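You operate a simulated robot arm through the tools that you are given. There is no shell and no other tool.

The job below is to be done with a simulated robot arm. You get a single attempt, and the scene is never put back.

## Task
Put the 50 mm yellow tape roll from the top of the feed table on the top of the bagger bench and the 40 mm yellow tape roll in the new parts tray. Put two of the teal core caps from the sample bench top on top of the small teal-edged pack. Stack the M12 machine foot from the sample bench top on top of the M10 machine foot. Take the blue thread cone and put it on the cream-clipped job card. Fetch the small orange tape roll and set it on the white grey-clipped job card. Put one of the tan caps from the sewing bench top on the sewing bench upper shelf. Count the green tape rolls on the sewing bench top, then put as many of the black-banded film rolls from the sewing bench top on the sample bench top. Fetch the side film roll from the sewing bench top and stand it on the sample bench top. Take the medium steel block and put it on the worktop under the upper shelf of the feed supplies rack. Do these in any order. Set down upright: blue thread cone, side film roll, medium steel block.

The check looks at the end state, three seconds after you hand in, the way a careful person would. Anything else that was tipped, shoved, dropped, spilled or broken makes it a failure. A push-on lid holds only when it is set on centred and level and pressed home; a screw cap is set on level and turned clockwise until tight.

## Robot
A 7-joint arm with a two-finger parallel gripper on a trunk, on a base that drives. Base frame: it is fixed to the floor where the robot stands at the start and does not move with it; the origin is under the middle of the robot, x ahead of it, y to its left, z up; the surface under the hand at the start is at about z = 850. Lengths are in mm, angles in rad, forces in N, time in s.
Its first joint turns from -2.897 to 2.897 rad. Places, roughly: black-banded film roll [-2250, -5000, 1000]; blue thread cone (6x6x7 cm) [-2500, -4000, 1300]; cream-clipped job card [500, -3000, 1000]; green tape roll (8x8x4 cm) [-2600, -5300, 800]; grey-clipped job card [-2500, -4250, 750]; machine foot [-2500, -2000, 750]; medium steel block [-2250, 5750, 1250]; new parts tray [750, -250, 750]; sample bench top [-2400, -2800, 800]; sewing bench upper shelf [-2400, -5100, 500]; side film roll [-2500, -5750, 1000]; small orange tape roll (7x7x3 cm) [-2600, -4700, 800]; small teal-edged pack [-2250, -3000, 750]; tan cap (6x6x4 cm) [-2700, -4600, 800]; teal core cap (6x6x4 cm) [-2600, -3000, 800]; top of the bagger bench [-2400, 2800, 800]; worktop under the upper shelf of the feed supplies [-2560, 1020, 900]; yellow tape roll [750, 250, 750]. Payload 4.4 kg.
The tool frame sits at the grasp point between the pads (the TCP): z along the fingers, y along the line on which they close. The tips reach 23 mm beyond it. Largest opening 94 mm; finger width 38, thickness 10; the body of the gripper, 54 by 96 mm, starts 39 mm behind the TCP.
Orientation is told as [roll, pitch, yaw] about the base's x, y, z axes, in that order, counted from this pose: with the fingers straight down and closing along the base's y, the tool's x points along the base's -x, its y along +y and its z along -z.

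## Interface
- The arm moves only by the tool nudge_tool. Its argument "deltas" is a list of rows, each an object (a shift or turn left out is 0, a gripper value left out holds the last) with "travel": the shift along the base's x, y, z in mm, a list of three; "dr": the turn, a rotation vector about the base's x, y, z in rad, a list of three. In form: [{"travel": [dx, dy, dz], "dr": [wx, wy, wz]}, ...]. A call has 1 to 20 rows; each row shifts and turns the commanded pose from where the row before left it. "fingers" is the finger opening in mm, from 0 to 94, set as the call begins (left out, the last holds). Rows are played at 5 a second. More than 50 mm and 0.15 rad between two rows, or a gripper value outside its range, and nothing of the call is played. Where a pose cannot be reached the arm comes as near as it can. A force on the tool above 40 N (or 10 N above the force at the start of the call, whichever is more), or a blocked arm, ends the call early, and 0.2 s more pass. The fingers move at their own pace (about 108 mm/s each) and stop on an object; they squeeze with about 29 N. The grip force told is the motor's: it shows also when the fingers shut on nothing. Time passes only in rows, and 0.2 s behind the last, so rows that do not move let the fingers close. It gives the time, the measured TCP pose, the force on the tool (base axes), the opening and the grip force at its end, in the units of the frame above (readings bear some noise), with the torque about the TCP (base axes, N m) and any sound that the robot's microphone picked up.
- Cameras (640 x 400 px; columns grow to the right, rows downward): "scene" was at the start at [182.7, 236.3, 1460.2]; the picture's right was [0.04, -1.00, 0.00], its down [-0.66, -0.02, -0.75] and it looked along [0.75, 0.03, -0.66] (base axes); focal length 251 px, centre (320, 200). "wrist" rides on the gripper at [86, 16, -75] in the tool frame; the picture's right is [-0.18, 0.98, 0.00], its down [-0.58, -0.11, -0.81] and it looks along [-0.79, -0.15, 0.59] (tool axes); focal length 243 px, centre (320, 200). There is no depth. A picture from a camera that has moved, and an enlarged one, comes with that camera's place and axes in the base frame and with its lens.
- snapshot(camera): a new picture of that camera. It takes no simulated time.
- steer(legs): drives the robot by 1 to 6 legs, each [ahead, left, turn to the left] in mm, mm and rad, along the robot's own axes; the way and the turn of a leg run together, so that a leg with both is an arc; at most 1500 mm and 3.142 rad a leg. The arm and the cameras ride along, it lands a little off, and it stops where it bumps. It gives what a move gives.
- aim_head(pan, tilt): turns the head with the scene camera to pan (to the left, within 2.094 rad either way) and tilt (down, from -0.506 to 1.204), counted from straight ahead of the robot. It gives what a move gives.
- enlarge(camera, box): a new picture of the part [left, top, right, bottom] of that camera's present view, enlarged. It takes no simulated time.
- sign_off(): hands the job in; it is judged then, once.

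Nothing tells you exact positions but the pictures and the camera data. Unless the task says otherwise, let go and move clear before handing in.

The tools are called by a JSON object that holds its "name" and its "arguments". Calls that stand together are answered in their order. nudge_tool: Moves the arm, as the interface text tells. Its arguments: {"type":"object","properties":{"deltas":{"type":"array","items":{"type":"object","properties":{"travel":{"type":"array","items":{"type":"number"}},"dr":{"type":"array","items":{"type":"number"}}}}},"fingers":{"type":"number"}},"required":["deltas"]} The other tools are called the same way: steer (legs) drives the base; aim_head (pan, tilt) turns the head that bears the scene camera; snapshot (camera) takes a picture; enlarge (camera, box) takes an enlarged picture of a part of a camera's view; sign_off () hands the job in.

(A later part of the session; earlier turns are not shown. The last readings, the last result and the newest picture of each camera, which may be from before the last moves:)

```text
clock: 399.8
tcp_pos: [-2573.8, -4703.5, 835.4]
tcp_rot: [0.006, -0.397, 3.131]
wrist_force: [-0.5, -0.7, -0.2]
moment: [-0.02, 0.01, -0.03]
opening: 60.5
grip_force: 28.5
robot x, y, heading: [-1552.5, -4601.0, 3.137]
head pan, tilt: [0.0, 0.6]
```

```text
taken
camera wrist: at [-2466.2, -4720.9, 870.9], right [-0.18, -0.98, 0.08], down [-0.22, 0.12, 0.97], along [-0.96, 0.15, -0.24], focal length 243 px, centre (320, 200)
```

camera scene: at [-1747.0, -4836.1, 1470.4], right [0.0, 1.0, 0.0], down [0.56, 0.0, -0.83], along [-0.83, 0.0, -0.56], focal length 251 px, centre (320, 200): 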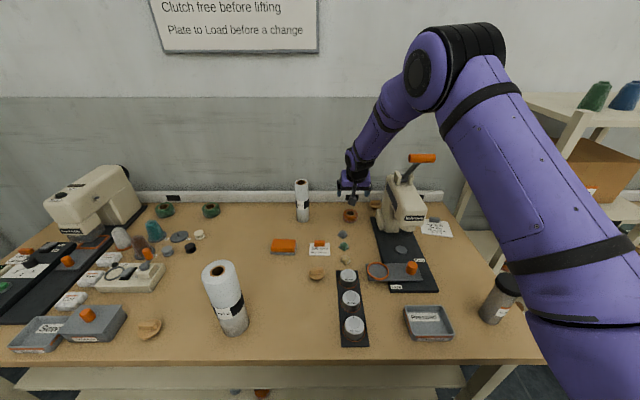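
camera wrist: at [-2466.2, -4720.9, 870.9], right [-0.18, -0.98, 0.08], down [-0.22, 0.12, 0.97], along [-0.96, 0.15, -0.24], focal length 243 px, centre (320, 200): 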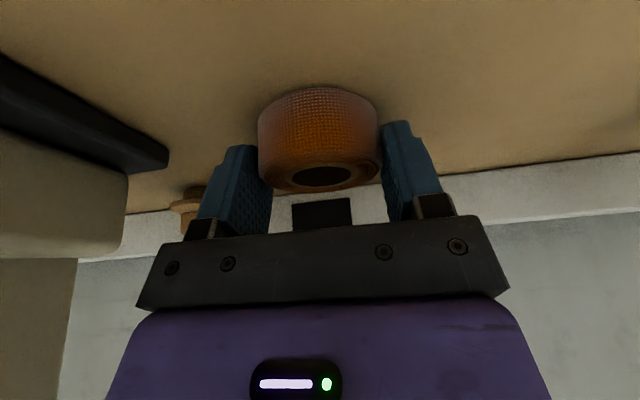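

Gripped at 60.5 mm. I'll lift, back out in front of the press, go across and then in toward the card.

{"name": "nudge_tool", "arguments": {"deltas": [{"travel": [0, 0, 20]}, {"travel": [0, 0, 40]}, {"travel": [0, 0, 45]}, {"travel": [5, 0, 45]}, {"travel": [38, 0, 15]}, {"travel": [40, 0, 15]}, {"travel": [40, 0, 10]}, {"travel": [45, 0, 0]}, {"travel": [45, 0, 0]}, {"travel": [45, 0, 0]}, {"travel": [45, 0, 0]}, {}]}}

{"name": "nudge_tool", "arguments": {"deltas": [{"travel": [5, 41, 0]}, {"travel": [5, 41, 0]}, {"travel": [0, 41, 0]}, {"travel": [0, 41, 0]}, {"travel": [0, 41, 0]}, {"travel": [0, 41, 0]}, {"travel": [0, 41, 0]}, {"travel": [0, 41, 0]}, {}]}}

{"name": "snapshot", "arguments": {"camera": "scene"}}

{"name": "snapshot", "arguments": {"camera": "wrist"}}

```text
clock: 402.4
tcp_pos: [-2271.2, -4705.4, 1023.4]
tcp_rot: [0.006, -0.397, 3.133]
wrist_force: [0.4, 0.3, -0.2]
moment: [-0.02, -0.01, 0.02]
opening: 60.2
grip_force: 28.8
robot x, y, heading: [-1555.9, -4599.4, 3.137]
head pan, tilt: [0.0, 0.6]
```

```text
clock: 404.4
tcp_pos: [-2261.5, -4378.0, 1025.1]
tcp_rot: [0.007, -0.399, 3.132]
wrist_force: [-0.4, 0.3, -0.6]
moment: [-0.01, -0.04, 0.02]
opening: 60.1
grip_force: 29.1
robot x, y, heading: [-1554.4, -4601.5, 3.14]
head pan, tilt: [0.0, 0.6]
```

```text
taken
camera scene: at [-1747.2, -4836.1, 1470.4], right [0.0, 1.0, 0.0], down [0.56, 0.0, -0.83], along [-0.83, 0.0, -0.56], focal length 251 px, centre (320, 200)
```

scene: 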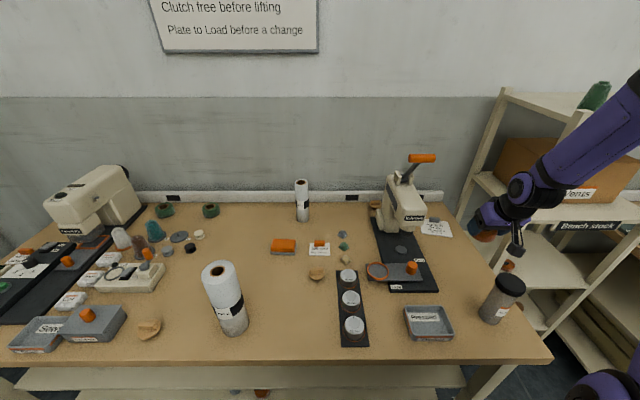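

```text
taken
camera wrist: at [-2152.9, -4395.8, 1060.7], right [-0.18, -0.98, 0.08], down [-0.22, 0.12, 0.97], along [-0.96, 0.15, -0.24], focal length 243 px, centre (320, 200)
```

wrist: 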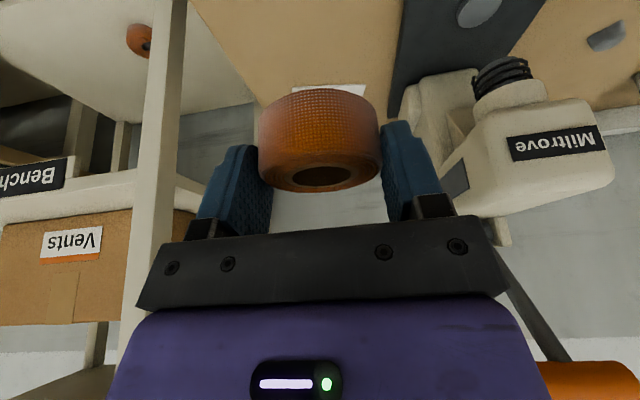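

The corridor between rack and press is wide enough. Moving in toward the card and checking.

{"name": "nudge_tool", "arguments": {"deltas": [{"travel": [-37, 0.4, -10]}, {"travel": [-37, 0.4, -10]}, {"travel": [-37, 0.4, -10]}, {"travel": [-37, 0.4, -10]}, {"travel": [-37, 0.4, -10]}, {}]}}

{"name": "snapshot", "arguments": {"camera": "wrist"}}

{"name": "enlarge", "arguments": {"camera": "scene", "box": [380, 130, 540, 260]}}

```text
clock: 405.8
tcp_pos: [-2450.0, -4377.3, 971.7]
tcp_rot: [0.009, -0.399, 3.133]
wrist_force: [-0.7, 0.5, -0.9]
moment: [-0.01, -0.01, -0.02]
opening: 60.1
grip_force: 28.7
robot x, y, heading: [-1557.4, -4598.9, 3.131]
head pan, tilt: [0.0, 0.6]
```

```text
taken
camera wrist: at [-2340.6, -4393.6, 1008.3], right [-0.18, -0.98, 0.08], down [-0.22, 0.12, 0.97], along [-0.96, 0.15, -0.24], focal length 243 px, centre (320, 200)
```

wrist: 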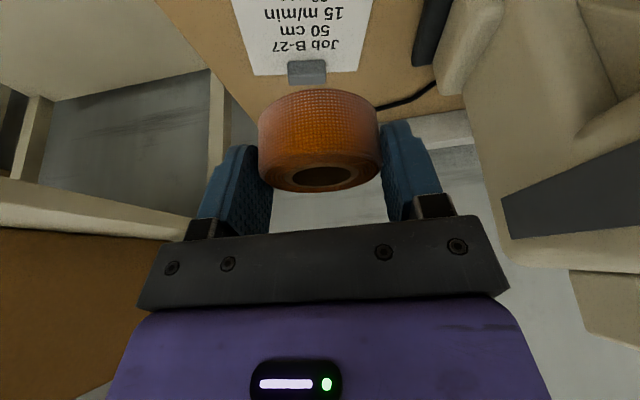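

```text
3.08 times, centred on (460, 195) of scene
camera zoom: at [-1747.0, -4836.1, 1470.4], right [0.0, 1.0, 0.0], down [0.56, 0.0, -0.83], along [-0.83, 0.0, -0.56], focal length 771 px, centre (-111, 215)
```

zoom: 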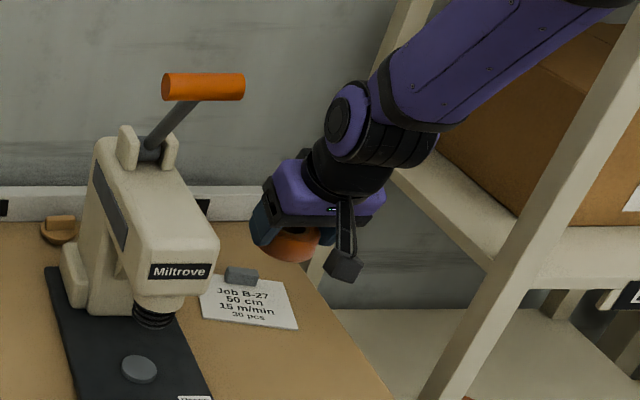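

The card's free zone centre is at about (−2513, −4366). Lowering toward it.

{"name": "nudge_tool", "arguments": {"deltas": [{"travel": [-15, 3, -32]}, {"travel": [-15, 3, -32]}, {"travel": [-15, 3, -32]}, {"travel": [-14, 2, -24]}, {}]}}

{"name": "snapshot", "arguments": {"camera": "wrist"}}

{"name": "enlarge", "arguments": {"camera": "scene", "box": [390, 160, 490, 260]}}

```text
clock: 407.0
tcp_pos: [-2506.6, -4366.2, 853.4]
tcp_rot: [0.007, -0.399, 3.133]
wrist_force: [0.3, -0.5, 0.3]
moment: [0.02, -0.01, 0.01]
opening: 59.9
grip_force: 28.7
robot x, y, heading: [-1553.0, -4601.1, 3.138]
head pan, tilt: [0.0, 0.6]
```

```text
taken
camera wrist: at [-2398.3, -4382.3, 889.6], right [-0.18, -0.98, 0.08], down [-0.22, 0.12, 0.97], along [-0.96, 0.15, -0.24], focal length 243 px, centre (320, 200)
```

wrist: 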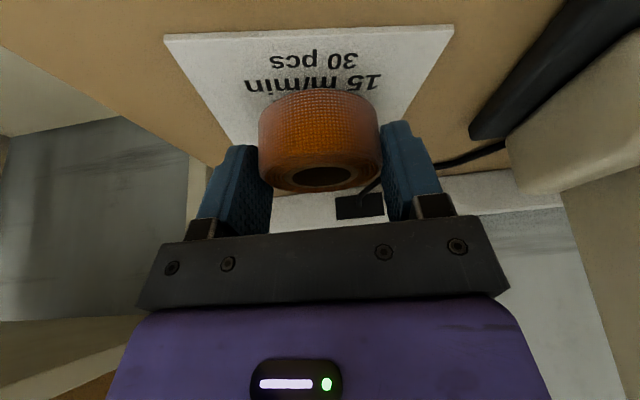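

```text
4.00 times, centred on (440, 210) of scene
camera zoom: at [-1747.1, -4836.1, 1470.4], right [0.0, 1.0, 0.0], down [0.56, 0.0, -0.83], along [-0.83, 0.0, -0.56], focal length 1002 px, centre (-160, 160)
```

zoom: 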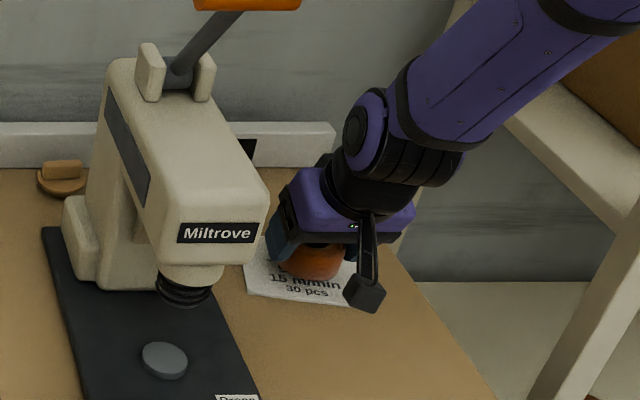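

{"name": "nudge_tool", "arguments": {"deltas": [{"travel": [3, 0, -6]}, {"travel": [0, 0, -4]}, {"travel": [0, 0, -2]}, {}]}}

{"name": "nudge_tool", "arguments": {"deltas": [{"travel": [0, 0, -1.5]}, {"travel": [0, 0, -1.5]}, {"travel": [0, 0, -1]}, {}]}}

```text
clock: 408.0
tcp_pos: [-2502.2, -4364.8, 842.0]
tcp_rot: [0.006, -0.398, 3.133]
wrist_force: [0.2, -0.4, 0.3]
moment: [-0.02, 0.0, -0.01]
opening: 60.0
grip_force: 28.7
robot x, y, heading: [-1554.4, -4601.8, 3.135]
head pan, tilt: [0.0, 0.6]
```

```text
clock: 409.0
tcp_pos: [-2502.9, -4366.1, 839.1]
tcp_rot: [0.007, -0.398, 3.132]
wrist_force: [0.6, -0.5, 4.1]
moment: [0.06, 0.0, -0.01]
opening: 60.2
grip_force: 28.4
robot x, y, heading: [-1559.6, -4597.1, 3.143]
head pan, tilt: [0.0, 0.6]
```

{"name": "nudge_tool", "arguments": {"deltas": [{"travel": [0, 0, -1]}, {}]}}

{"name": "nudge_tool", "arguments": {"deltas": [{}, {}, {"travel": [6, 0, 14]}, {"travel": [12, 0, 28]}, {"travel": [14, 0, 34]}, {"travel": [16, 0, 38]}, {"travel": [35, 0, 25]}, {"travel": [40, 0, 10]}, {"travel": [45, 0, 0]}, {"travel": [45, 0, 0]}, {"travel": [30, -35, 0]}, {"travel": [10, -45, 10]}, {"travel": [10, -45, 10]}, {"travel": [10, -45, 10]}, {"travel": [0, -45, 10]}, {}], "fingers": 76}}

{"name": "snapshot", "arguments": {"camera": "scene"}}

{"name": "enlarge", "arguments": {"camera": "scene", "box": [390, 180, 490, 260]}}

```text
clock: 409.6
tcp_pos: [-2502.0, -4364.2, 838.9]
tcp_rot: [0.005, -0.401, 3.133]
wrist_force: [-1.8, -0.9, 14.2]
moment: [0.2, 0.41, 0.07]
opening: 59.9
grip_force: 29.1
robot x, y, heading: [-1556.6, -4597.3, 3.138]
head pan, tilt: [0.0, 0.6]
```

```text
clock: 413.0
tcp_pos: [-2228.8, -4580.0, 1027.0]
tcp_rot: [0.007, -0.398, 3.134]
wrist_force: [-0.1, 0.7, 0.5]
moment: [-0.02, 0.01, 0.03]
opening: 75.9
grip_force: 0.1
robot x, y, heading: [-1554.7, -4601.6, 3.133]
head pan, tilt: [0.0, 0.6]
```

```text
taken
camera scene: at [-1747.1, -4836.0, 1470.4], right [0.0, 1.0, 0.0], down [0.57, 0.0, -0.82], along [-0.82, 0.0, -0.57], focal length 251 px, centre (320, 200)
```

scene: 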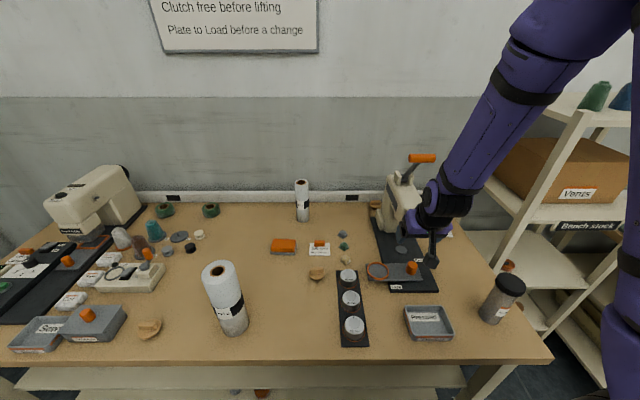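

```text
5.00 times, centred on (440, 220) of scene
camera zoom: at [-1747.1, -4836.0, 1470.4], right [0.0, 1.0, 0.0], down [0.57, 0.0, -0.82], along [-0.82, 0.0, -0.57], focal length 1253 px, centre (-280, 100)
```

zoom: 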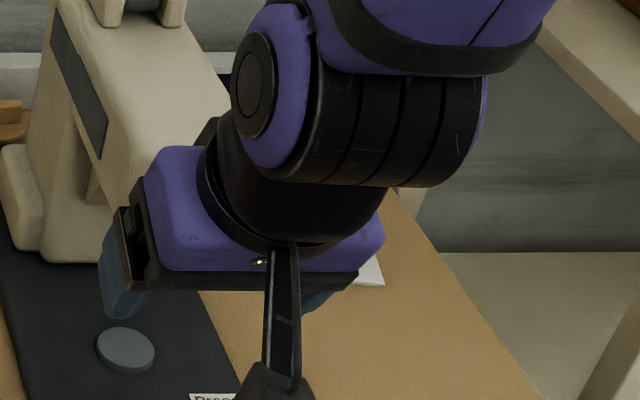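

I'll move the arm out of the way to verify the orange roll on its card.

{"name": "nudge_tool", "arguments": {"deltas": [{"travel": [10, -30, 30], "dr": [0, -0.1, 0]}, {"travel": [10, -30, 30], "dr": [0, -0.1, 0]}, {"travel": [10, -30, 30], "dr": [0, -0.1, 0]}, {"travel": [10, -30, 30], "dr": [0, -0.1, 0]}, {"travel": [10, -30, 20]}, {"travel": [10, -30, 20]}, {}]}}

{"name": "enlarge", "arguments": {"camera": "scene", "box": [350, 160, 510, 280]}}

```text
clock: 414.6
tcp_pos: [-2170.2, -4761.8, 1186.6]
tcp_rot: [0.003, 0.0, 3.133]
wrist_force: [0.4, 0.6, 0.2]
moment: [0.03, -0.01, 0.0]
opening: 76.2
grip_force: 0.1
robot x, y, heading: [-1558.2, -4601.5, 3.137]
head pan, tilt: [0.0, 0.6]
```

```text
3.33 times, centred on (430, 220) of scene
camera zoom: at [-1747.2, -4836.1, 1470.4], right [0.0, 1.0, 0.0], down [0.57, 0.0, -0.82], along [-0.82, 0.0, -0.57], focal length 835 px, centre (-47, 133)
```

zoom: 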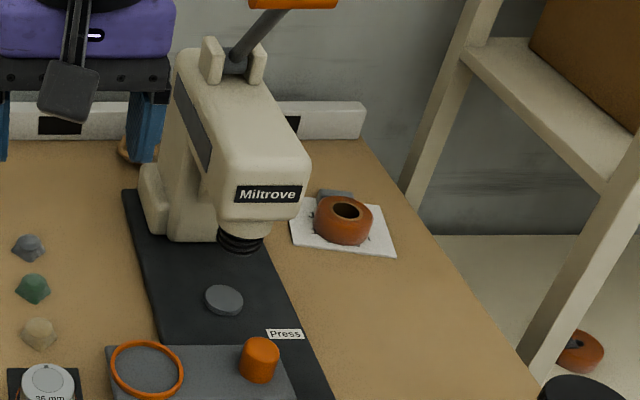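

The orange roll sits on the grey-clipped card. Next the tan cap: I'll back off to x≈−1350 and line up with the front-left cap at y≈−5281.

{"name": "steer", "arguments": {"legs": [[-210, 0, 0.004], [0, 670, 0.004]]}}

{"name": "snapshot", "arguments": {"camera": "scene"}}

{"name": "aim_head", "arguments": {"pan": 0, "tilt": 0.95}}

{"name": "snapshot", "arguments": {"camera": "scene"}}

```text
clock: 419.5
tcp_pos: [-1958.6, -5438.2, 1184.7]
tcp_rot: [0.003, 0.002, -3.138]
wrist_force: [-0.9, 0.1, -0.1]
moment: [0.03, 0.01, -0.01]
opening: 76.0
grip_force: 0.1
robot x, y, heading: [-1345.1, -5272.3, -3.138]
head pan, tilt: [0.0, 0.6]
```

```text
taken
camera scene: at [-1534.9, -5508.8, 1470.4], right [-0.01, 1.0, 0.0], down [0.56, 0.0, -0.83], along [-0.82, -0.01, -0.56], focal length 251 px, centre (320, 200)
```

scene: 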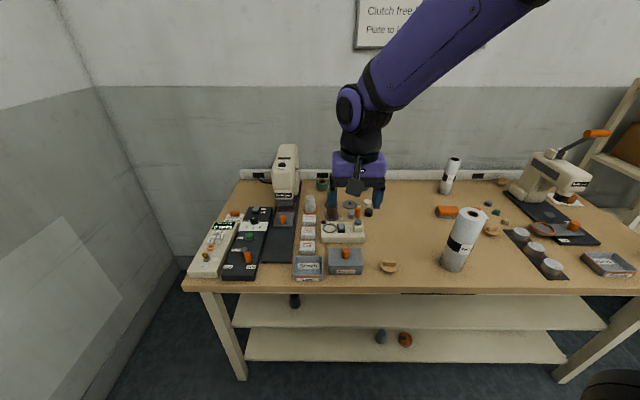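

```text
clock: 420.3
tcp_pos: [-1959.0, -5439.3, 1184.7]
tcp_rot: [0.004, 0.0, -3.139]
wrist_force: [0.5, 0.4, 0.2]
moment: [0.04, 0.01, 0.01]
opening: 75.9
grip_force: 0.1
robot x, y, heading: [-1346.9, -5271.9, -3.132]
head pan, tilt: [0.0, 0.949]
```

```text
taken
camera scene: at [-1519.3, -5508.6, 1442.1], right [-0.01, 1.0, 0.0], down [0.81, 0.01, -0.58], along [-0.58, 0.0, -0.81], focal length 251 px, centre (320, 200)
```

scene: 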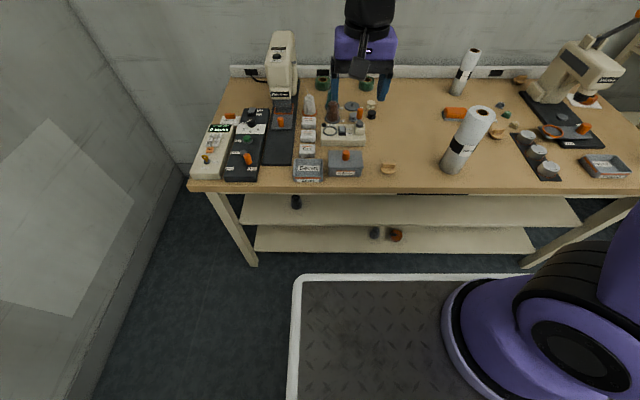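

I'll flip the tool 180° about its axis (so the wrist camera ends up on top when the hand is tilted forward for the low shelf), at this safe height, in two stages.

{"name": "nudge_tool", "arguments": {"deltas": [{"travel": [0, 10, 5], "dr": [0, 0, 0.1428]}, {"travel": [0, 10, 5], "dr": [0, 0, 0.1428]}, {"travel": [0, 10, 0], "dr": [0, 0, 0.1428]}, {"travel": [0, 10, 0], "dr": [0, 0, 0.1428]}, {"travel": [0, 10, 0], "dr": [0, 0, 0.1428]}, {"travel": [0, 10, 0], "dr": [0, 0, 0.1428]}, {"travel": [0, 10, 0], "dr": [0, 0, 0.1428]}, {"travel": [0, 10, 0], "dr": [0, 0, 0.1428]}, {"travel": [0, 10, 0], "dr": [0, 0, 0.1428]}, {"travel": [0, 10, 0], "dr": [0, 0, 0.1428]}, {"travel": [0, 10, 0], "dr": [0, 0, 0.1428]}, {}]}}

{"name": "nudge_tool", "arguments": {"deltas": [{"travel": [0, 5, 0], "dr": [0, 0, 0.1428]}, {"travel": [0, 5, 0], "dr": [0, 0, 0.1428]}, {"travel": [0, 5, 0], "dr": [0, 0, 0.1428]}, {"travel": [0, 5, 0], "dr": [0, 0, 0.1428]}, {"travel": [0, 5, 0], "dr": [0, 0, 0.1428]}, {"travel": [0, 5, 0], "dr": [0, 0, 0.1428]}, {"travel": [0, 5, 0], "dr": [0, 0, 0.1428]}, {"travel": [0, 5, 0], "dr": [0, 0, 0.1428]}, {"travel": [0, 5, 0], "dr": [0, 0, 0.1428]}, {"travel": [0, 5, 0], "dr": [0, 0, 0.1428]}, {"travel": [0, 5, 0], "dr": [0, 0, 0.1428]}, {}]}}

{"name": "snapshot", "arguments": {"camera": "wrist"}}

{"name": "snapshot", "arguments": {"camera": "scene"}}

```text
clock: 422.9
tcp_pos: [-1956.0, -5329.1, 1194.8]
tcp_rot: [0.004, 0.001, -1.566]
wrist_force: [-0.4, 0.5, 0.6]
moment: [0.04, 0.0, -0.01]
opening: 76.1
grip_force: 0.0
robot x, y, heading: [-1348.4, -5269.0, -3.135]
head pan, tilt: [0.0, 0.949]
```

```text
clock: 425.5
tcp_pos: [-1958.2, -5275.0, 1194.9]
tcp_rot: [0.004, 0.003, 0.006]
wrist_force: [-0.9, 0.0, -0.2]
moment: [-0.06, 0.0, 0.01]
opening: 76.0
grip_force: 0.1
robot x, y, heading: [-1347.2, -5270.2, -3.133]
head pan, tilt: [0.0, 0.949]
```

```text
taken
camera wrist: at [-2044.5, -5259.0, 1270.2], right [0.18, 0.98, 0.0], down [0.58, -0.11, 0.8], along [0.79, -0.14, -0.59], focal length 243 px, centre (320, 200)
```

wrist: 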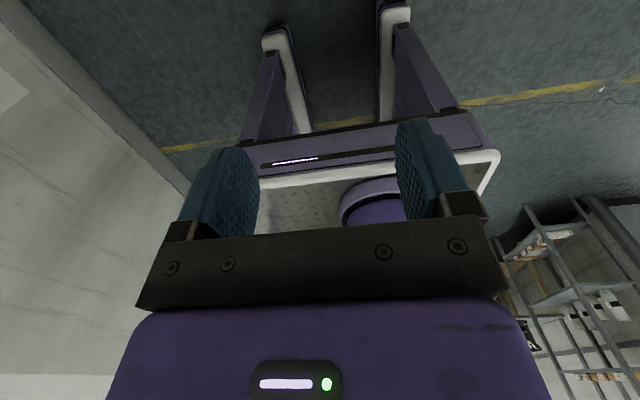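

```text
taken
camera scene: at [-1519.2, -5508.6, 1442.0], right [-0.01, 1.0, 0.0], down [0.81, 0.01, -0.58], along [-0.58, 0.0, -0.81], focal length 251 px, centre (320, 200)
```

scene: 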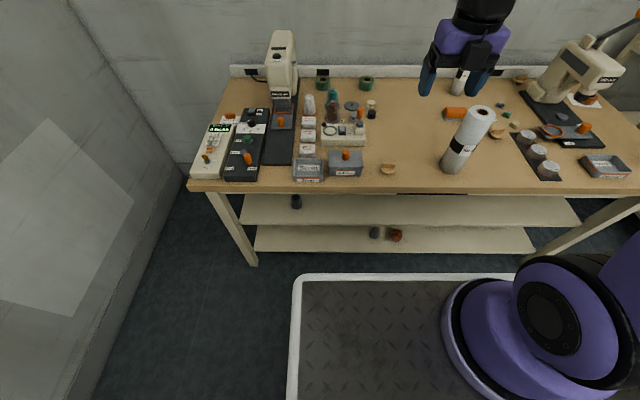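

The flip worked. Now I'll enlarge the tan cap to see its pose before tilting the hand.

{"name": "enlarge", "arguments": {"camera": "scene", "box": [350, 140, 430, 200]}}

{"name": "enlarge", "arguments": {"camera": "scene", "box": [200, 170, 620, 290]}}

```text
6.67 times, centred on (390, 170) of scene
camera zoom: at [-1519.2, -5508.6, 1442.0], right [-0.01, 1.0, 0.0], down [0.81, 0.01, -0.58], along [-0.58, 0.0, -0.81], focal length 1670 px, centre (-147, 400)
```

zoom: 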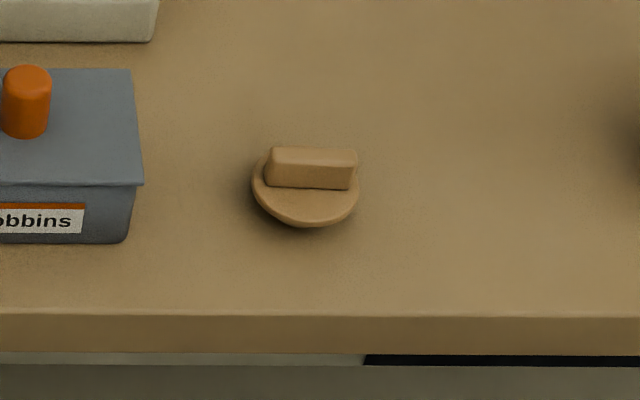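

```text
1.52 times, centred on (410, 230) of scene
camera zoom: at [-1519.2, -5508.6, 1442.0], right [-0.01, 1.0, 0.0], down [0.81, 0.01, -0.58], along [-0.58, 0.0, -0.81], focal length 382 px, centre (183, 154)
```

zoom: 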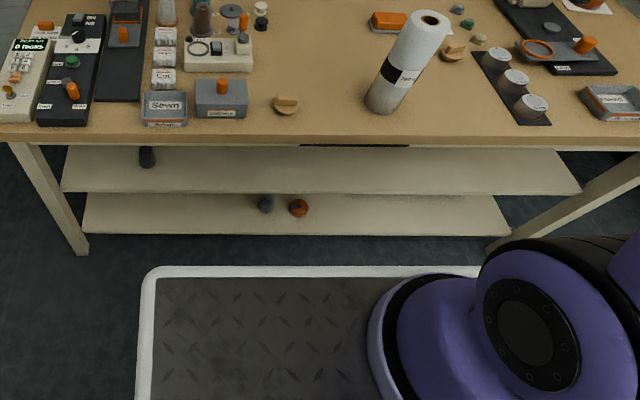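

The cap is at (−2105, −5284) with its bar along y. I'll back off 70 mm, then tilt the hand forward 1.2 rad in front of the bench.

{"name": "steer", "arguments": {"legs": [[-70, 0, 0]]}}

{"name": "nudge_tool", "arguments": {"deltas": [{"travel": [-12, -1, -23], "dr": [0, 0.12, 0]}, {"travel": [-12, -1, -23], "dr": [0, 0.12, 0]}, {"travel": [-12, -1, -23], "dr": [0, 0.12, 0]}, {"travel": [-12, -1, -23], "dr": [0, 0.12, 0]}, {"travel": [-12, -1, -23], "dr": [0, 0.12, 0]}, {"travel": [-12, -1, -23], "dr": [0, 0.12, 0]}, {"travel": [-12, -1, -23], "dr": [0, 0.12, 0]}, {"travel": [-12, -1, -23], "dr": [0, 0.12, 0]}, {"travel": [-12, -1, -23], "dr": [0, 0.12, 0]}, {"travel": [-12, -1, -23], "dr": [0, 0.12, 0]}, {}], "fingers": 70}}

{"name": "snapshot", "arguments": {"camera": "wrist"}}

{"name": "snapshot", "arguments": {"camera": "scene"}}

```text
clock: 426.6
tcp_pos: [-1885.7, -5273.7, 1196.1]
tcp_rot: [0.003, 0.003, 0.003]
wrist_force: [0.3, -0.4, 0.3]
moment: [-0.01, 0.0, 0.01]
opening: 76.0
grip_force: 0.1
robot x, y, heading: [-1274.3, -5266.8, -3.135]
head pan, tilt: [0.0, 0.949]
```

```text
clock: 429.0
tcp_pos: [-2006.4, -5283.6, 964.0]
tcp_rot: [0.011, 1.204, 0.01]
wrist_force: [0.1, -0.4, -0.1]
moment: [0.01, 0.02, -0.03]
opening: 70.2
grip_force: 0.1
robot x, y, heading: [-1272.9, -5271.9, -3.138]
head pan, tilt: [0.0, 0.949]
```

```text
taken
camera wrist: at [-1969.1, -5268.1, 1072.4], right [0.07, 0.98, -0.17], down [0.96, -0.11, -0.25], along [-0.27, -0.14, -0.95], focal length 243 px, centre (320, 200)
```

wrist: 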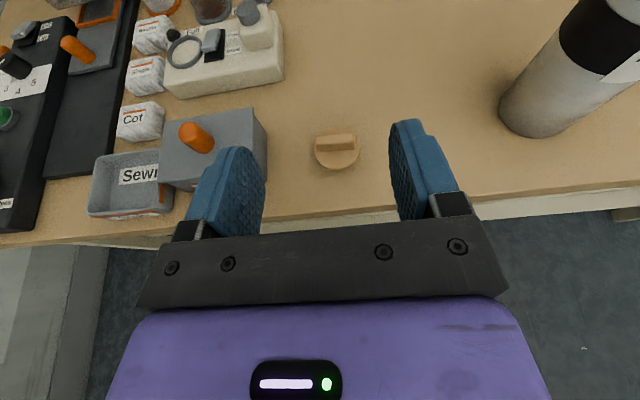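

```text
taken
camera scene: at [-1447.0, -5508.1, 1442.0], right [-0.01, 1.0, 0.0], down [0.81, 0.01, -0.58], along [-0.58, 0.0, -0.81], focal length 251 px, centre (320, 200)
```

scene: 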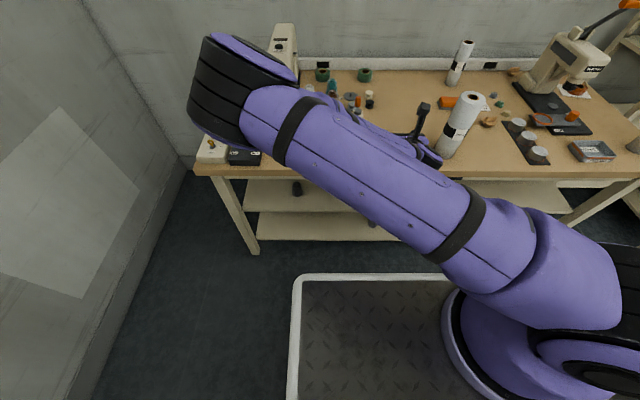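

The hand is tilted with the cap straight ahead between the fingers (the elbow swung out to the left, clear of everything). I'll lower and approach the bar.

{"name": "nudge_tool", "arguments": {"deltas": [{"travel": [0, 0, -40]}, {"travel": [0, 0, -40]}, {"travel": [-20, 0, -8]}, {"travel": [-20, 0, -8]}, {}], "fingers": 70}}

{"name": "snapshot", "arguments": {"camera": "wrist"}}

{"name": "snapshot", "arguments": {"camera": "scene"}}

```text
clock: 430.2
tcp_pos: [-2045.3, -5283.6, 868.4]
tcp_rot: [0.013, 1.202, 0.008]
wrist_force: [0.2, -0.6, -0.3]
moment: [-0.02, 0.02, -0.04]
opening: 70.2
grip_force: 0.1
robot x, y, heading: [-1271.4, -5271.1, -3.137]
head pan, tilt: [0.0, 0.949]
```

```text
taken
camera wrist: at [-2007.2, -5268.1, 976.2], right [0.07, 0.98, -0.17], down [0.96, -0.11, -0.25], along [-0.27, -0.14, -0.95], focal length 243 px, centre (320, 200)
```

wrist: 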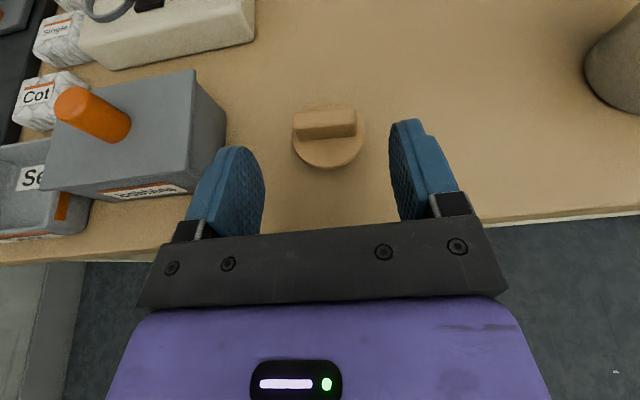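

```text
taken
camera scene: at [-1447.1, -5508.1, 1442.0], right [-0.01, 1.0, 0.0], down [0.81, 0.01, -0.58], along [-0.58, 0.0, -0.81], focal length 251 px, centre (320, 200)
```

scene: 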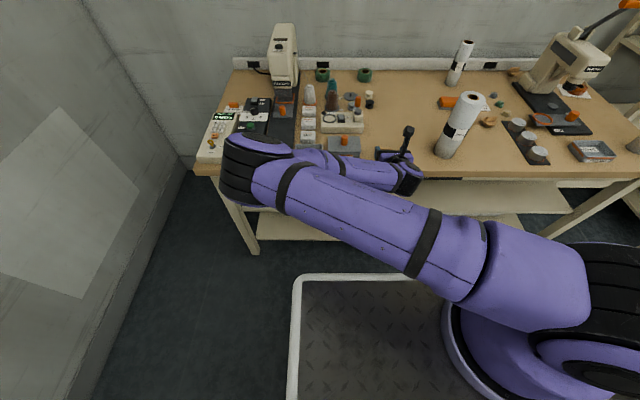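

{"name": "nudge_tool", "arguments": {"deltas": [{"travel": [-17, 1, -11]}, {"travel": [-16, 0.5, -9]}, {"travel": [-13, 0, -5]}, {}], "fingers": 62}}

{"name": "snapshot", "arguments": {"camera": "wrist"}}

```text
clock: 431.2
tcp_pos: [-2091.1, -5280.9, 843.4]
tcp_rot: [0.011, 1.202, 0.007]
wrist_force: [0.7, -0.7, -0.9]
moment: [-0.01, 0.01, 0.0]
opening: 62.2
grip_force: 0.1
robot x, y, heading: [-1274.2, -5270.5, -3.141]
head pan, tilt: [0.0, 0.949]
```

```text
taken
camera wrist: at [-2052.9, -5266.2, 951.3], right [0.07, 0.98, -0.17], down [0.96, -0.11, -0.25], along [-0.27, -0.14, -0.95], focal length 243 px, centre (320, 200)
```

wrist: 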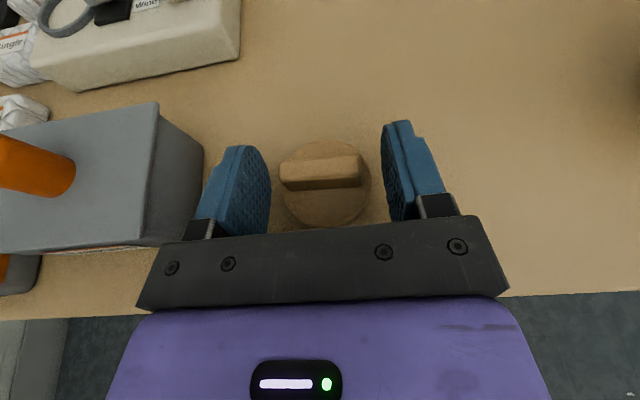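

The bar is between the fingers. Closing.

{"name": "nudge_tool", "arguments": {"deltas": [{}, {}, {}], "fingers": 0}}

{"name": "nudge_tool", "arguments": {"deltas": [{"travel": [0, 0, 12]}, {"travel": [0, 0, 20]}, {"travel": [10, 0, 25]}, {}]}}

{"name": "snapshot", "arguments": {"camera": "wrist"}}

```text
clock: 432.0
tcp_pos: [-2090.3, -5282.7, 842.5]
tcp_rot: [0.012, 1.203, 0.007]
wrist_force: [0.4, -0.4, -0.3]
moment: [0.0, -0.04, -0.02]
opening: 48.7
grip_force: 28.9
robot x, y, heading: [-1273.2, -5268.8, -3.135]
head pan, tilt: [0.0, 0.949]
```

```text
clock: 433.0
tcp_pos: [-2083.6, -5282.6, 900.9]
tcp_rot: [0.011, 1.202, 0.009]
wrist_force: [-0.2, 0.1, -0.8]
moment: [0.01, 0.0, -0.02]
opening: 48.7
grip_force: 28.7
robot x, y, heading: [-1276.3, -5271.3, -3.134]
head pan, tilt: [0.0, 0.949]
```

```text
taken
camera wrist: at [-2044.4, -5266.7, 1009.2], right [0.07, 0.98, -0.17], down [0.96, -0.11, -0.25], along [-0.27, -0.14, -0.95], focal length 243 px, centre (320, 200)
```

wrist: 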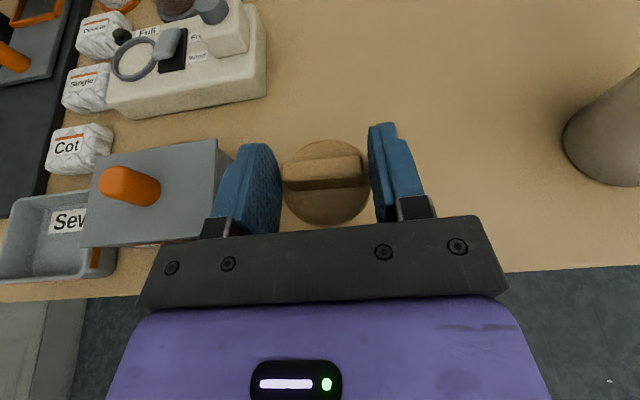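

The cap is held level. I'll back the robot 60 mm, draw the hand out in front of the bench, and start lowering.

{"name": "steer", "arguments": {"legs": [[-60, 0, 0]]}}

{"name": "nudge_tool", "arguments": {"deltas": [{"travel": [25, 0, 0]}, {"travel": [25, 0, 0]}, {"travel": [23, 0, 0]}, {"travel": [0, 0, -40]}, {"travel": [0, 0, -40]}, {"travel": [0, 0, -40]}, {}]}}

{"name": "snapshot", "arguments": {"camera": "scene"}}

{"name": "snapshot", "arguments": {"camera": "wrist"}}

```text
clock: 433.9
tcp_pos: [-2021.4, -5284.1, 900.4]
tcp_rot: [0.013, 1.204, 0.011]
wrist_force: [0.4, 0.3, 0.1]
moment: [-0.02, 0.02, 0.01]
opening: 48.9
grip_force: 29.0
robot x, y, heading: [-1213.4, -5270.9, -3.13]
head pan, tilt: [0.0, 0.949]
```

```text
clock: 435.5
tcp_pos: [-1953.0, -5281.5, 781.4]
tcp_rot: [-0.021, 1.209, -0.023]
wrist_force: [-0.1, -0.1, -1.1]
moment: [-0.01, -0.03, -0.02]
opening: 48.5
grip_force: 28.7
robot x, y, heading: [-1214.9, -5268.1, -3.128]
head pan, tilt: [0.0, 0.949]
```

```text
taken
camera scene: at [-1386.1, -5507.2, 1442.1], right [-0.01, 1.0, 0.0], down [0.81, 0.01, -0.58], along [-0.58, -0.01, -0.81], focal length 251 px, centre (320, 200)
```

scene: 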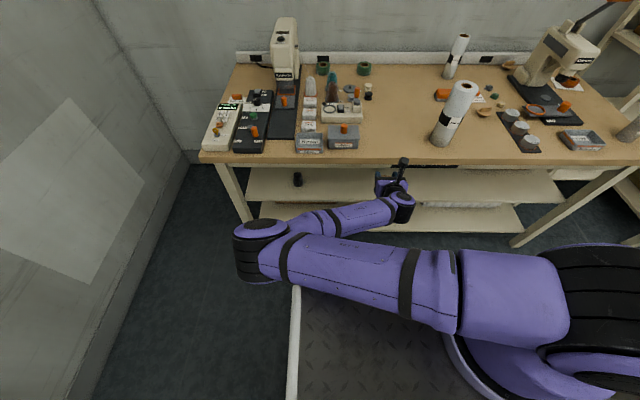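

```text
taken
camera wrist: at [-1914.0, -5265.8, 889.7], right [0.07, 0.98, -0.18], down [0.96, -0.11, -0.26], along [-0.27, -0.15, -0.95], focal length 243 px, centre (320, 200)
```

wrist: 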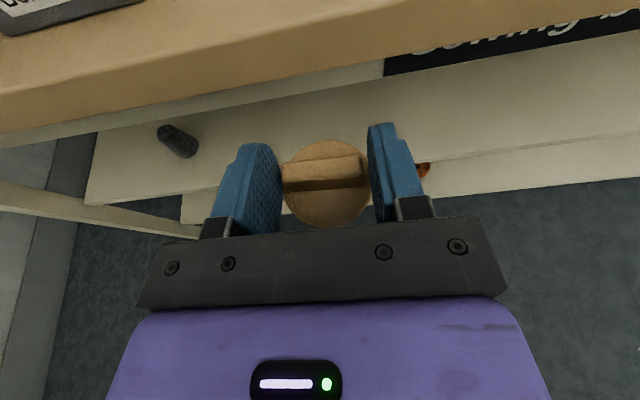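

The elbow is now close above the robot's deck corner, so going lower in this posture is risky. I'll set the cap back on the bench and regrasp it with a smaller tilt (0.8 rad), which needs no elbow-out posture.

{"name": "nudge_tool", "arguments": {"deltas": [{"travel": [0, 0, 40]}, {"travel": [0, 0, 40]}, {"travel": [0, 0, 40]}, {"travel": [-25, 0, 5]}, {"travel": [-30, 0, 0]}, {"travel": [-30, 0, 0]}, {"travel": [-30, 0, -5]}, {"travel": [-22, 0, -15]}, {}]}}

{"name": "snapshot", "arguments": {"camera": "wrist"}}

```text
clock: 437.5
tcp_pos: [-2089.7, -5281.9, 884.9]
tcp_rot: [0.013, 1.204, 0.011]
wrist_force: [-0.2, -0.5, -0.6]
moment: [0.01, 0.01, -0.01]
opening: 48.1
grip_force: 28.8
robot x, y, heading: [-1217.2, -5271.4, -3.129]
head pan, tilt: [0.0, 0.949]
```

```text
taken
camera wrist: at [-2051.1, -5266.8, 993.2], right [0.07, 0.98, -0.17], down [0.96, -0.11, -0.25], along [-0.27, -0.14, -0.95], focal length 243 px, centre (320, 200)
```

wrist: 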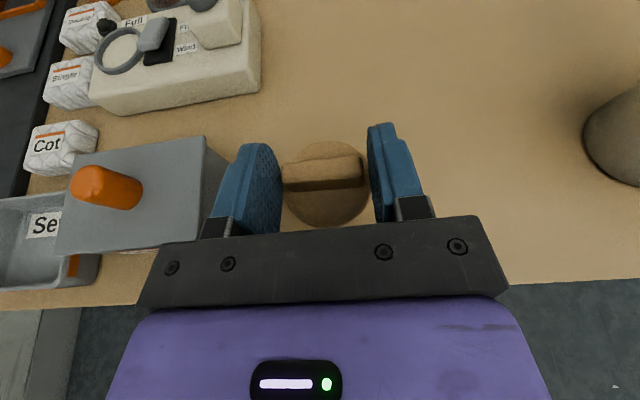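

{"name": "nudge_tool", "arguments": {"deltas": [{"travel": [0, 12, -15]}, {"travel": [0, 10, -15]}, {"travel": [0, 0, -8]}, {"travel": [0, 0, -2]}, {"travel": [0, 0, -1.5]}, {}]}}

```text
clock: 438.9
tcp_pos: [-2087.0, -5260.7, 847.1]
tcp_rot: [0.011, 1.202, 0.011]
wrist_force: [1.0, 0.7, 1.4]
moment: [0.03, 0.02, -0.01]
opening: 41.9
grip_force: 29.0
robot x, y, heading: [-1211.6, -5266.7, -3.133]
head pan, tilt: [0.0, 0.949]
```

{"name": "nudge_tool", "arguments": {"deltas": [{"travel": [0, 0, -1]}, {"travel": [0, 0, -1]}, {}]}}

{"name": "snapshot", "arguments": {"camera": "wrist"}}

```text
clock: 439.7
tcp_pos: [-2087.1, -5261.0, 844.8]
tcp_rot: [0.01, 1.207, 0.009]
wrist_force: [-5.2, 1.3, 26.9]
moment: [0.0, 0.42, 0.0]
opening: 42.0
grip_force: 29.1
robot x, y, heading: [-1215.1, -5270.7, -3.128]
head pan, tilt: [0.0, 0.949]
```

```text
taken
camera wrist: at [-2047.7, -5245.4, 952.7], right [0.07, 0.98, -0.17], down [0.96, -0.11, -0.26], along [-0.27, -0.14, -0.95], focal length 243 px, centre (320, 200)
```

wrist: 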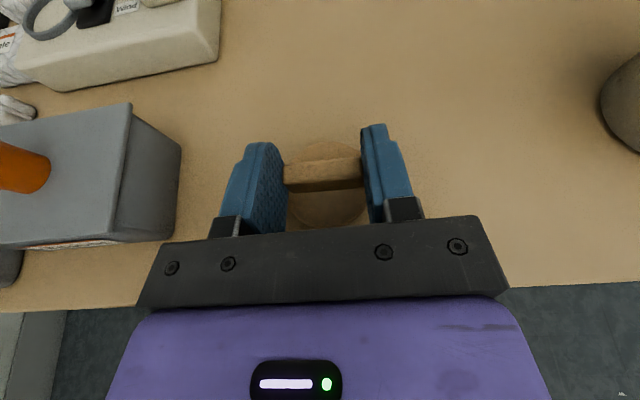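

The cap is on the bench again. Releasing and withdrawing backward-up, then reducing the tilt to 0.8.

{"name": "nudge_tool", "arguments": {"deltas": [{"travel": [0, 0, 0.5]}, {}, {"travel": [15, 0, 8]}, {"travel": [25, 0, 12]}, {"travel": [25, 0, 20]}, {"travel": [15, 0, 35]}, {"travel": [0, 0, 40], "dr": [0, -0.1, 0]}, {"travel": [0, 0, 30], "dr": [0, -0.1, 0]}, {"travel": [-10, 0, 20], "dr": [0, -0.1, 0]}, {"travel": [-10, 0, 10], "dr": [0, -0.1, 0]}, {}], "fingers": 70}}

{"name": "snapshot", "arguments": {"camera": "scene"}}

{"name": "snapshot", "arguments": {"camera": "wrist"}}

```text
clock: 442.1
tcp_pos: [-2026.4, -5262.6, 1018.7]
tcp_rot: [0.005, 0.801, 0.004]
wrist_force: [-0.9, 0.2, -0.3]
moment: [-0.05, 0.01, -0.03]
opening: 69.9
grip_force: 0.0
robot x, y, heading: [-1215.3, -5269.5, -3.132]
head pan, tilt: [0.0, 0.949]
```

```text
taken
camera scene: at [-1386.0, -5507.9, 1442.0], right [-0.01, 1.0, 0.0], down [0.81, 0.01, -0.58], along [-0.58, -0.01, -0.81], focal length 251 px, centre (320, 200)
```

scene: 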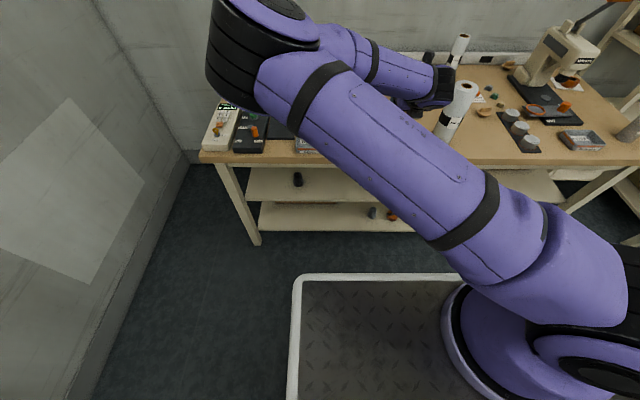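

```text
taken
camera wrist: at [-2033.4, -5247.4, 1132.8], right [0.13, 0.98, -0.13], down [0.98, -0.11, 0.14], along [0.13, -0.14, -0.98], focal length 243 px, centre (320, 200)
```

wrist: 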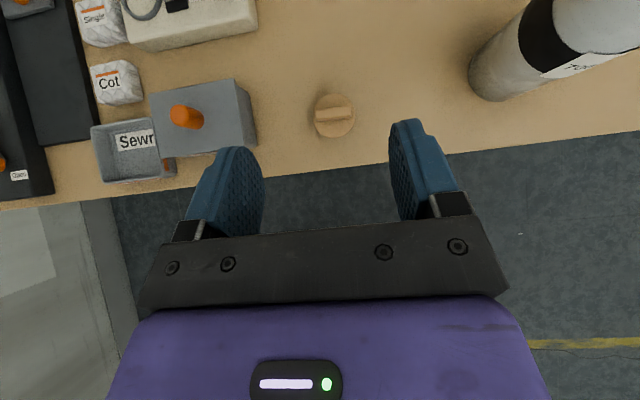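

The elbow stays out with the flipped wrist. I'll undo the flip and use the normal orientation with 0.8 rad tilt instead.

{"name": "nudge_tool", "arguments": {"deltas": [{"travel": [5, 0, 20], "dr": [0, -0.134, 0]}, {"travel": [5, 0, 20], "dr": [0, -0.134, 0]}, {"travel": [5, 0, 20], "dr": [0, -0.133, 0]}, {"travel": [5, 0, 20], "dr": [0, -0.133, 0]}, {"travel": [5, 0, 20], "dr": [0, -0.133, 0]}, {"travel": [5, 0, 20], "dr": [0, -0.133, 0]}, {"travel": [0, 0, 0], "dr": [0, 0, -0.143]}, {"dr": [0, 0, -0.143]}, {"dr": [0, 0, -0.143]}, {"dr": [0, 0, -0.143]}, {"dr": [0, 0, -0.143]}, {"dr": [0, 0, -0.143]}, {"dr": [0, 0, -0.143]}, {"dr": [0, 0, -0.143]}, {"dr": [0, 0, -0.143]}, {"dr": [0, 0, -0.143]}, {"dr": [0, 0, -0.143]}, {}]}}

{"name": "nudge_tool", "arguments": {"deltas": [{"dr": [0, 0, -0.143]}, {"dr": [0, 0, -0.143]}, {"dr": [0, 0, -0.143]}, {"dr": [0, 0, -0.143]}, {"dr": [0, 0, -0.143]}, {"dr": [0, 0, -0.143]}, {"dr": [0, 0, -0.143]}, {"dr": [0, 0, -0.143]}, {"dr": [0, 0, -0.143]}, {"dr": [0, 0, -0.143]}, {"dr": [0, 0, -0.143]}, {}]}}

{"name": "snapshot", "arguments": {"camera": "scene"}}

```text
clock: 445.9
tcp_pos: [-1996.6, -5261.0, 1137.4]
tcp_rot: [0.003, 0.0, -1.568]
wrist_force: [-0.9, -0.8, -0.2]
moment: [-0.05, 0.02, 0.03]
opening: 70.2
grip_force: 0.2
robot x, y, heading: [-1213.9, -5268.7, -3.128]
head pan, tilt: [0.0, 0.949]
```

```text
clock: 448.5
tcp_pos: [-1996.4, -5260.2, 1137.4]
tcp_rot: [0.001, 0.004, 3.142]
wrist_force: [0.3, 0.4, 0.2]
moment: [-0.02, 0.02, -0.02]
opening: 70.1
grip_force: 0.0
robot x, y, heading: [-1213.6, -5268.5, -3.127]
head pan, tilt: [0.0, 0.949]
```

```text
taken
camera scene: at [-1385.9, -5507.9, 1442.0], right [-0.01, 1.0, 0.0], down [0.81, 0.01, -0.58], along [-0.58, -0.01, -0.81], focal length 251 px, centre (320, 200)
```

scene: 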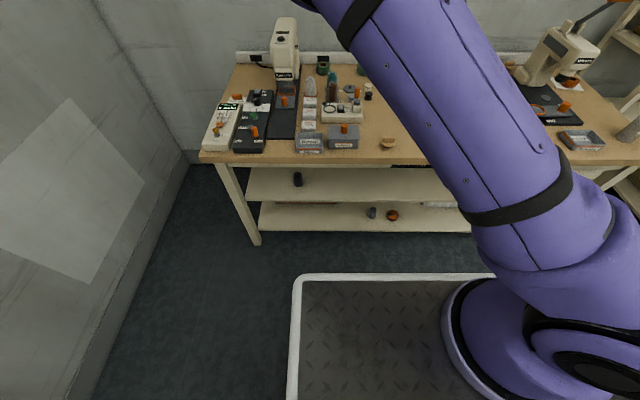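

Elbow is up again. Before regrasping I'll test, empty-handed, whether this posture can reach down in front of the shelf with 0.8 rad tilt.

{"name": "nudge_tool", "arguments": {"deltas": [{"travel": [10, 0, -20], "dr": [0, 0.1, 0]}, {"travel": [10, 0, -20], "dr": [0, 0.1, 0]}, {"travel": [10, 0, -20], "dr": [0, 0.1, 0]}, {"travel": [10, 0, -20], "dr": [0, 0.1, 0]}, {"travel": [0, 0, -30], "dr": [0, 0.1, 0]}, {"travel": [0, 0, -30], "dr": [0, 0.1, 0]}, {"travel": [0, 0, -30], "dr": [0, 0.1, 0]}, {"travel": [0, 0, -30], "dr": [0, 0.1, 0]}, {}]}}

{"name": "snapshot", "arguments": {"camera": "scene"}}

{"name": "snapshot", "arguments": {"camera": "wrist"}}

```text
clock: 450.5
tcp_pos: [-1956.1, -5262.7, 940.5]
tcp_rot: [0.0, -0.797, -3.14]
wrist_force: [-0.5, -0.2, 0.1]
moment: [0.01, -0.01, 0.0]
opening: 70.0
grip_force: 0.0
robot x, y, heading: [-1212.8, -5271.1, -3.129]
head pan, tilt: [0.0, 0.949]
```

```text
taken
camera scene: at [-1385.8, -5507.8, 1442.0], right [-0.01, 1.0, 0.0], down [0.81, 0.01, -0.58], along [-0.58, -0.01, -0.81], focal length 251 px, centre (320, 200)
```

scene: 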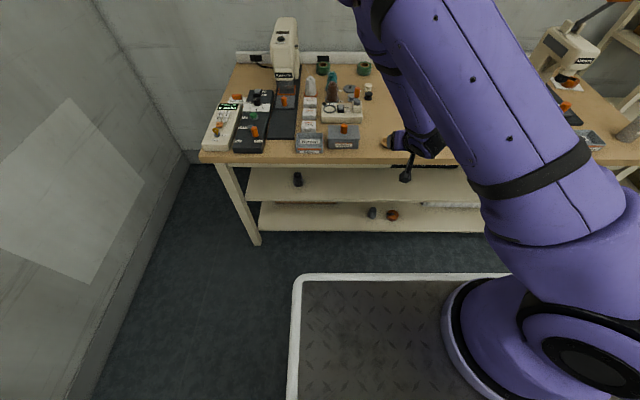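

```text
taken
camera wrist: at [-1842.4, -5279.1, 930.6], right [-0.13, -0.98, 0.13], down [0.17, 0.11, 0.98], along [-0.98, 0.15, 0.15], focal length 243 px, centre (320, 200)
```

wrist: 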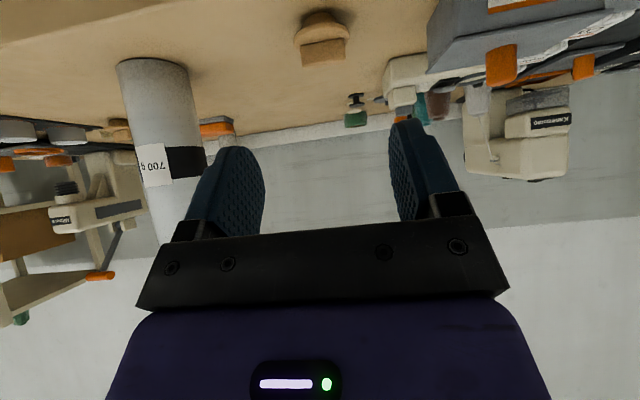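

{"name": "nudge_tool", "arguments": {"deltas": [{"travel": [0, 0, -38]}, {"travel": [0, 0, -38]}, {"travel": [0, 0, -38]}, {"travel": [0, 0, -38]}, {"travel": [0, 0, -38]}, {}]}}

{"name": "snapshot", "arguments": {"camera": "scene"}}

{"name": "snapshot", "arguments": {"camera": "wrist"}}

```text
clock: 451.9
tcp_pos: [-1957.4, -5260.5, 745.7]
tcp_rot: [0.001, -0.797, -3.139]
wrist_force: [-0.5, -0.2, 0.0]
moment: [0.01, -0.01, 0.02]
opening: 70.1
grip_force: 0.0
robot x, y, heading: [-1214.1, -5269.9, -3.13]
head pan, tilt: [0.0, 0.949]
```

```text
taken
camera scene: at [-1385.9, -5507.9, 1442.0], right [-0.01, 1.0, 0.0], down [0.81, 0.01, -0.58], along [-0.58, -0.01, -0.81], focal length 251 px, centre (320, 200)
```

scene: 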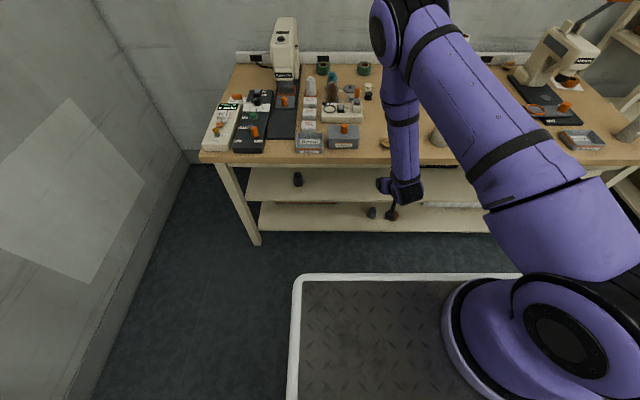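

```text
taken
camera wrist: at [-1843.3, -5276.3, 737.2], right [-0.13, -0.98, 0.13], down [0.17, 0.11, 0.98], along [-0.98, 0.15, 0.15], focal length 243 px, centre (320, 200)
```

wrist: 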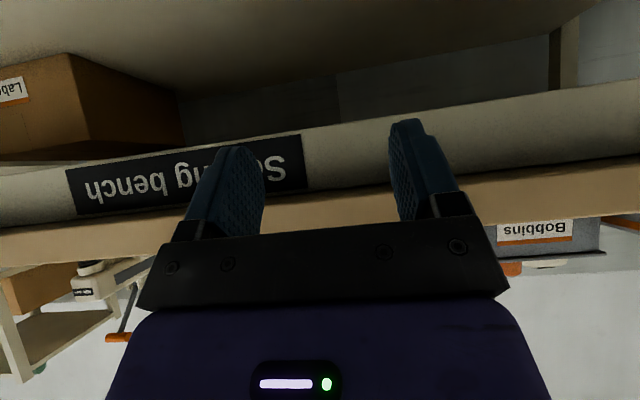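

There's an apron below the bench top (bottom at about z=710). I'll go lower to view the shelf itself and raise the tilt to 1.0 to see if the posture holds.

{"name": "nudge_tool", "arguments": {"deltas": [{"travel": [10, 0, -38]}, {"travel": [10, 0, -38], "dr": [0, 0.05, 0]}, {"travel": [5, 0, -30], "dr": [0, 0.05, 0]}, {"travel": [0, 0, -15], "dr": [0, 0.05, 0]}, {"dr": [0, 0.05, 0]}, {}]}}

{"name": "snapshot", "arguments": {"camera": "scene"}}

{"name": "snapshot", "arguments": {"camera": "wrist"}}

```text
clock: 453.3
tcp_pos: [-1930.5, -5262.6, 624.7]
tcp_rot: [0.0, -0.999, -3.139]
wrist_force: [0.1, 0.4, -0.4]
moment: [0.0, 0.0, -0.04]
opening: 70.2
grip_force: 0.1
robot x, y, heading: [-1211.7, -5269.3, -3.134]
head pan, tilt: [0.0, 0.949]
```

```text
taken
camera scene: at [-1386.0, -5507.9, 1442.0], right [-0.01, 1.0, 0.0], down [0.81, 0.01, -0.58], along [-0.58, -0.01, -0.81], focal length 251 px, centre (320, 200)
```

scene: 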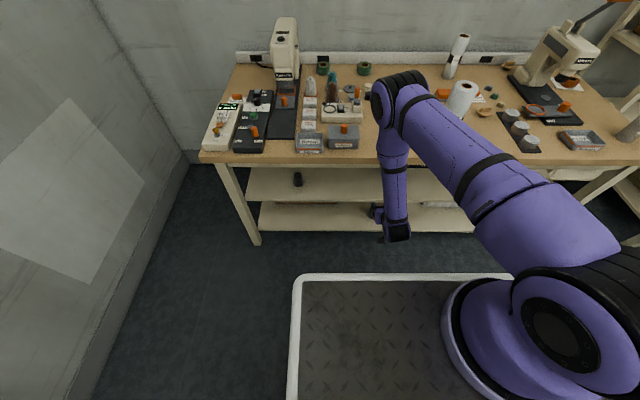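

```text
taken
camera wrist: at [-1821.8, -5278.0, 594.5], right [-0.1, -0.98, 0.15], down [0.36, 0.11, 0.93], along [-0.93, 0.15, 0.34], focal length 243 px, centre (320, 200)
```

wrist: 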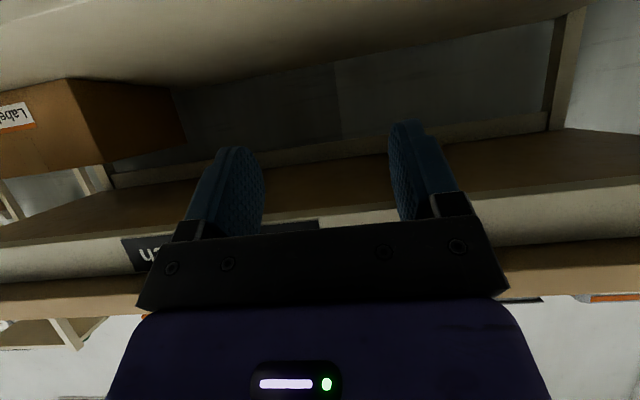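

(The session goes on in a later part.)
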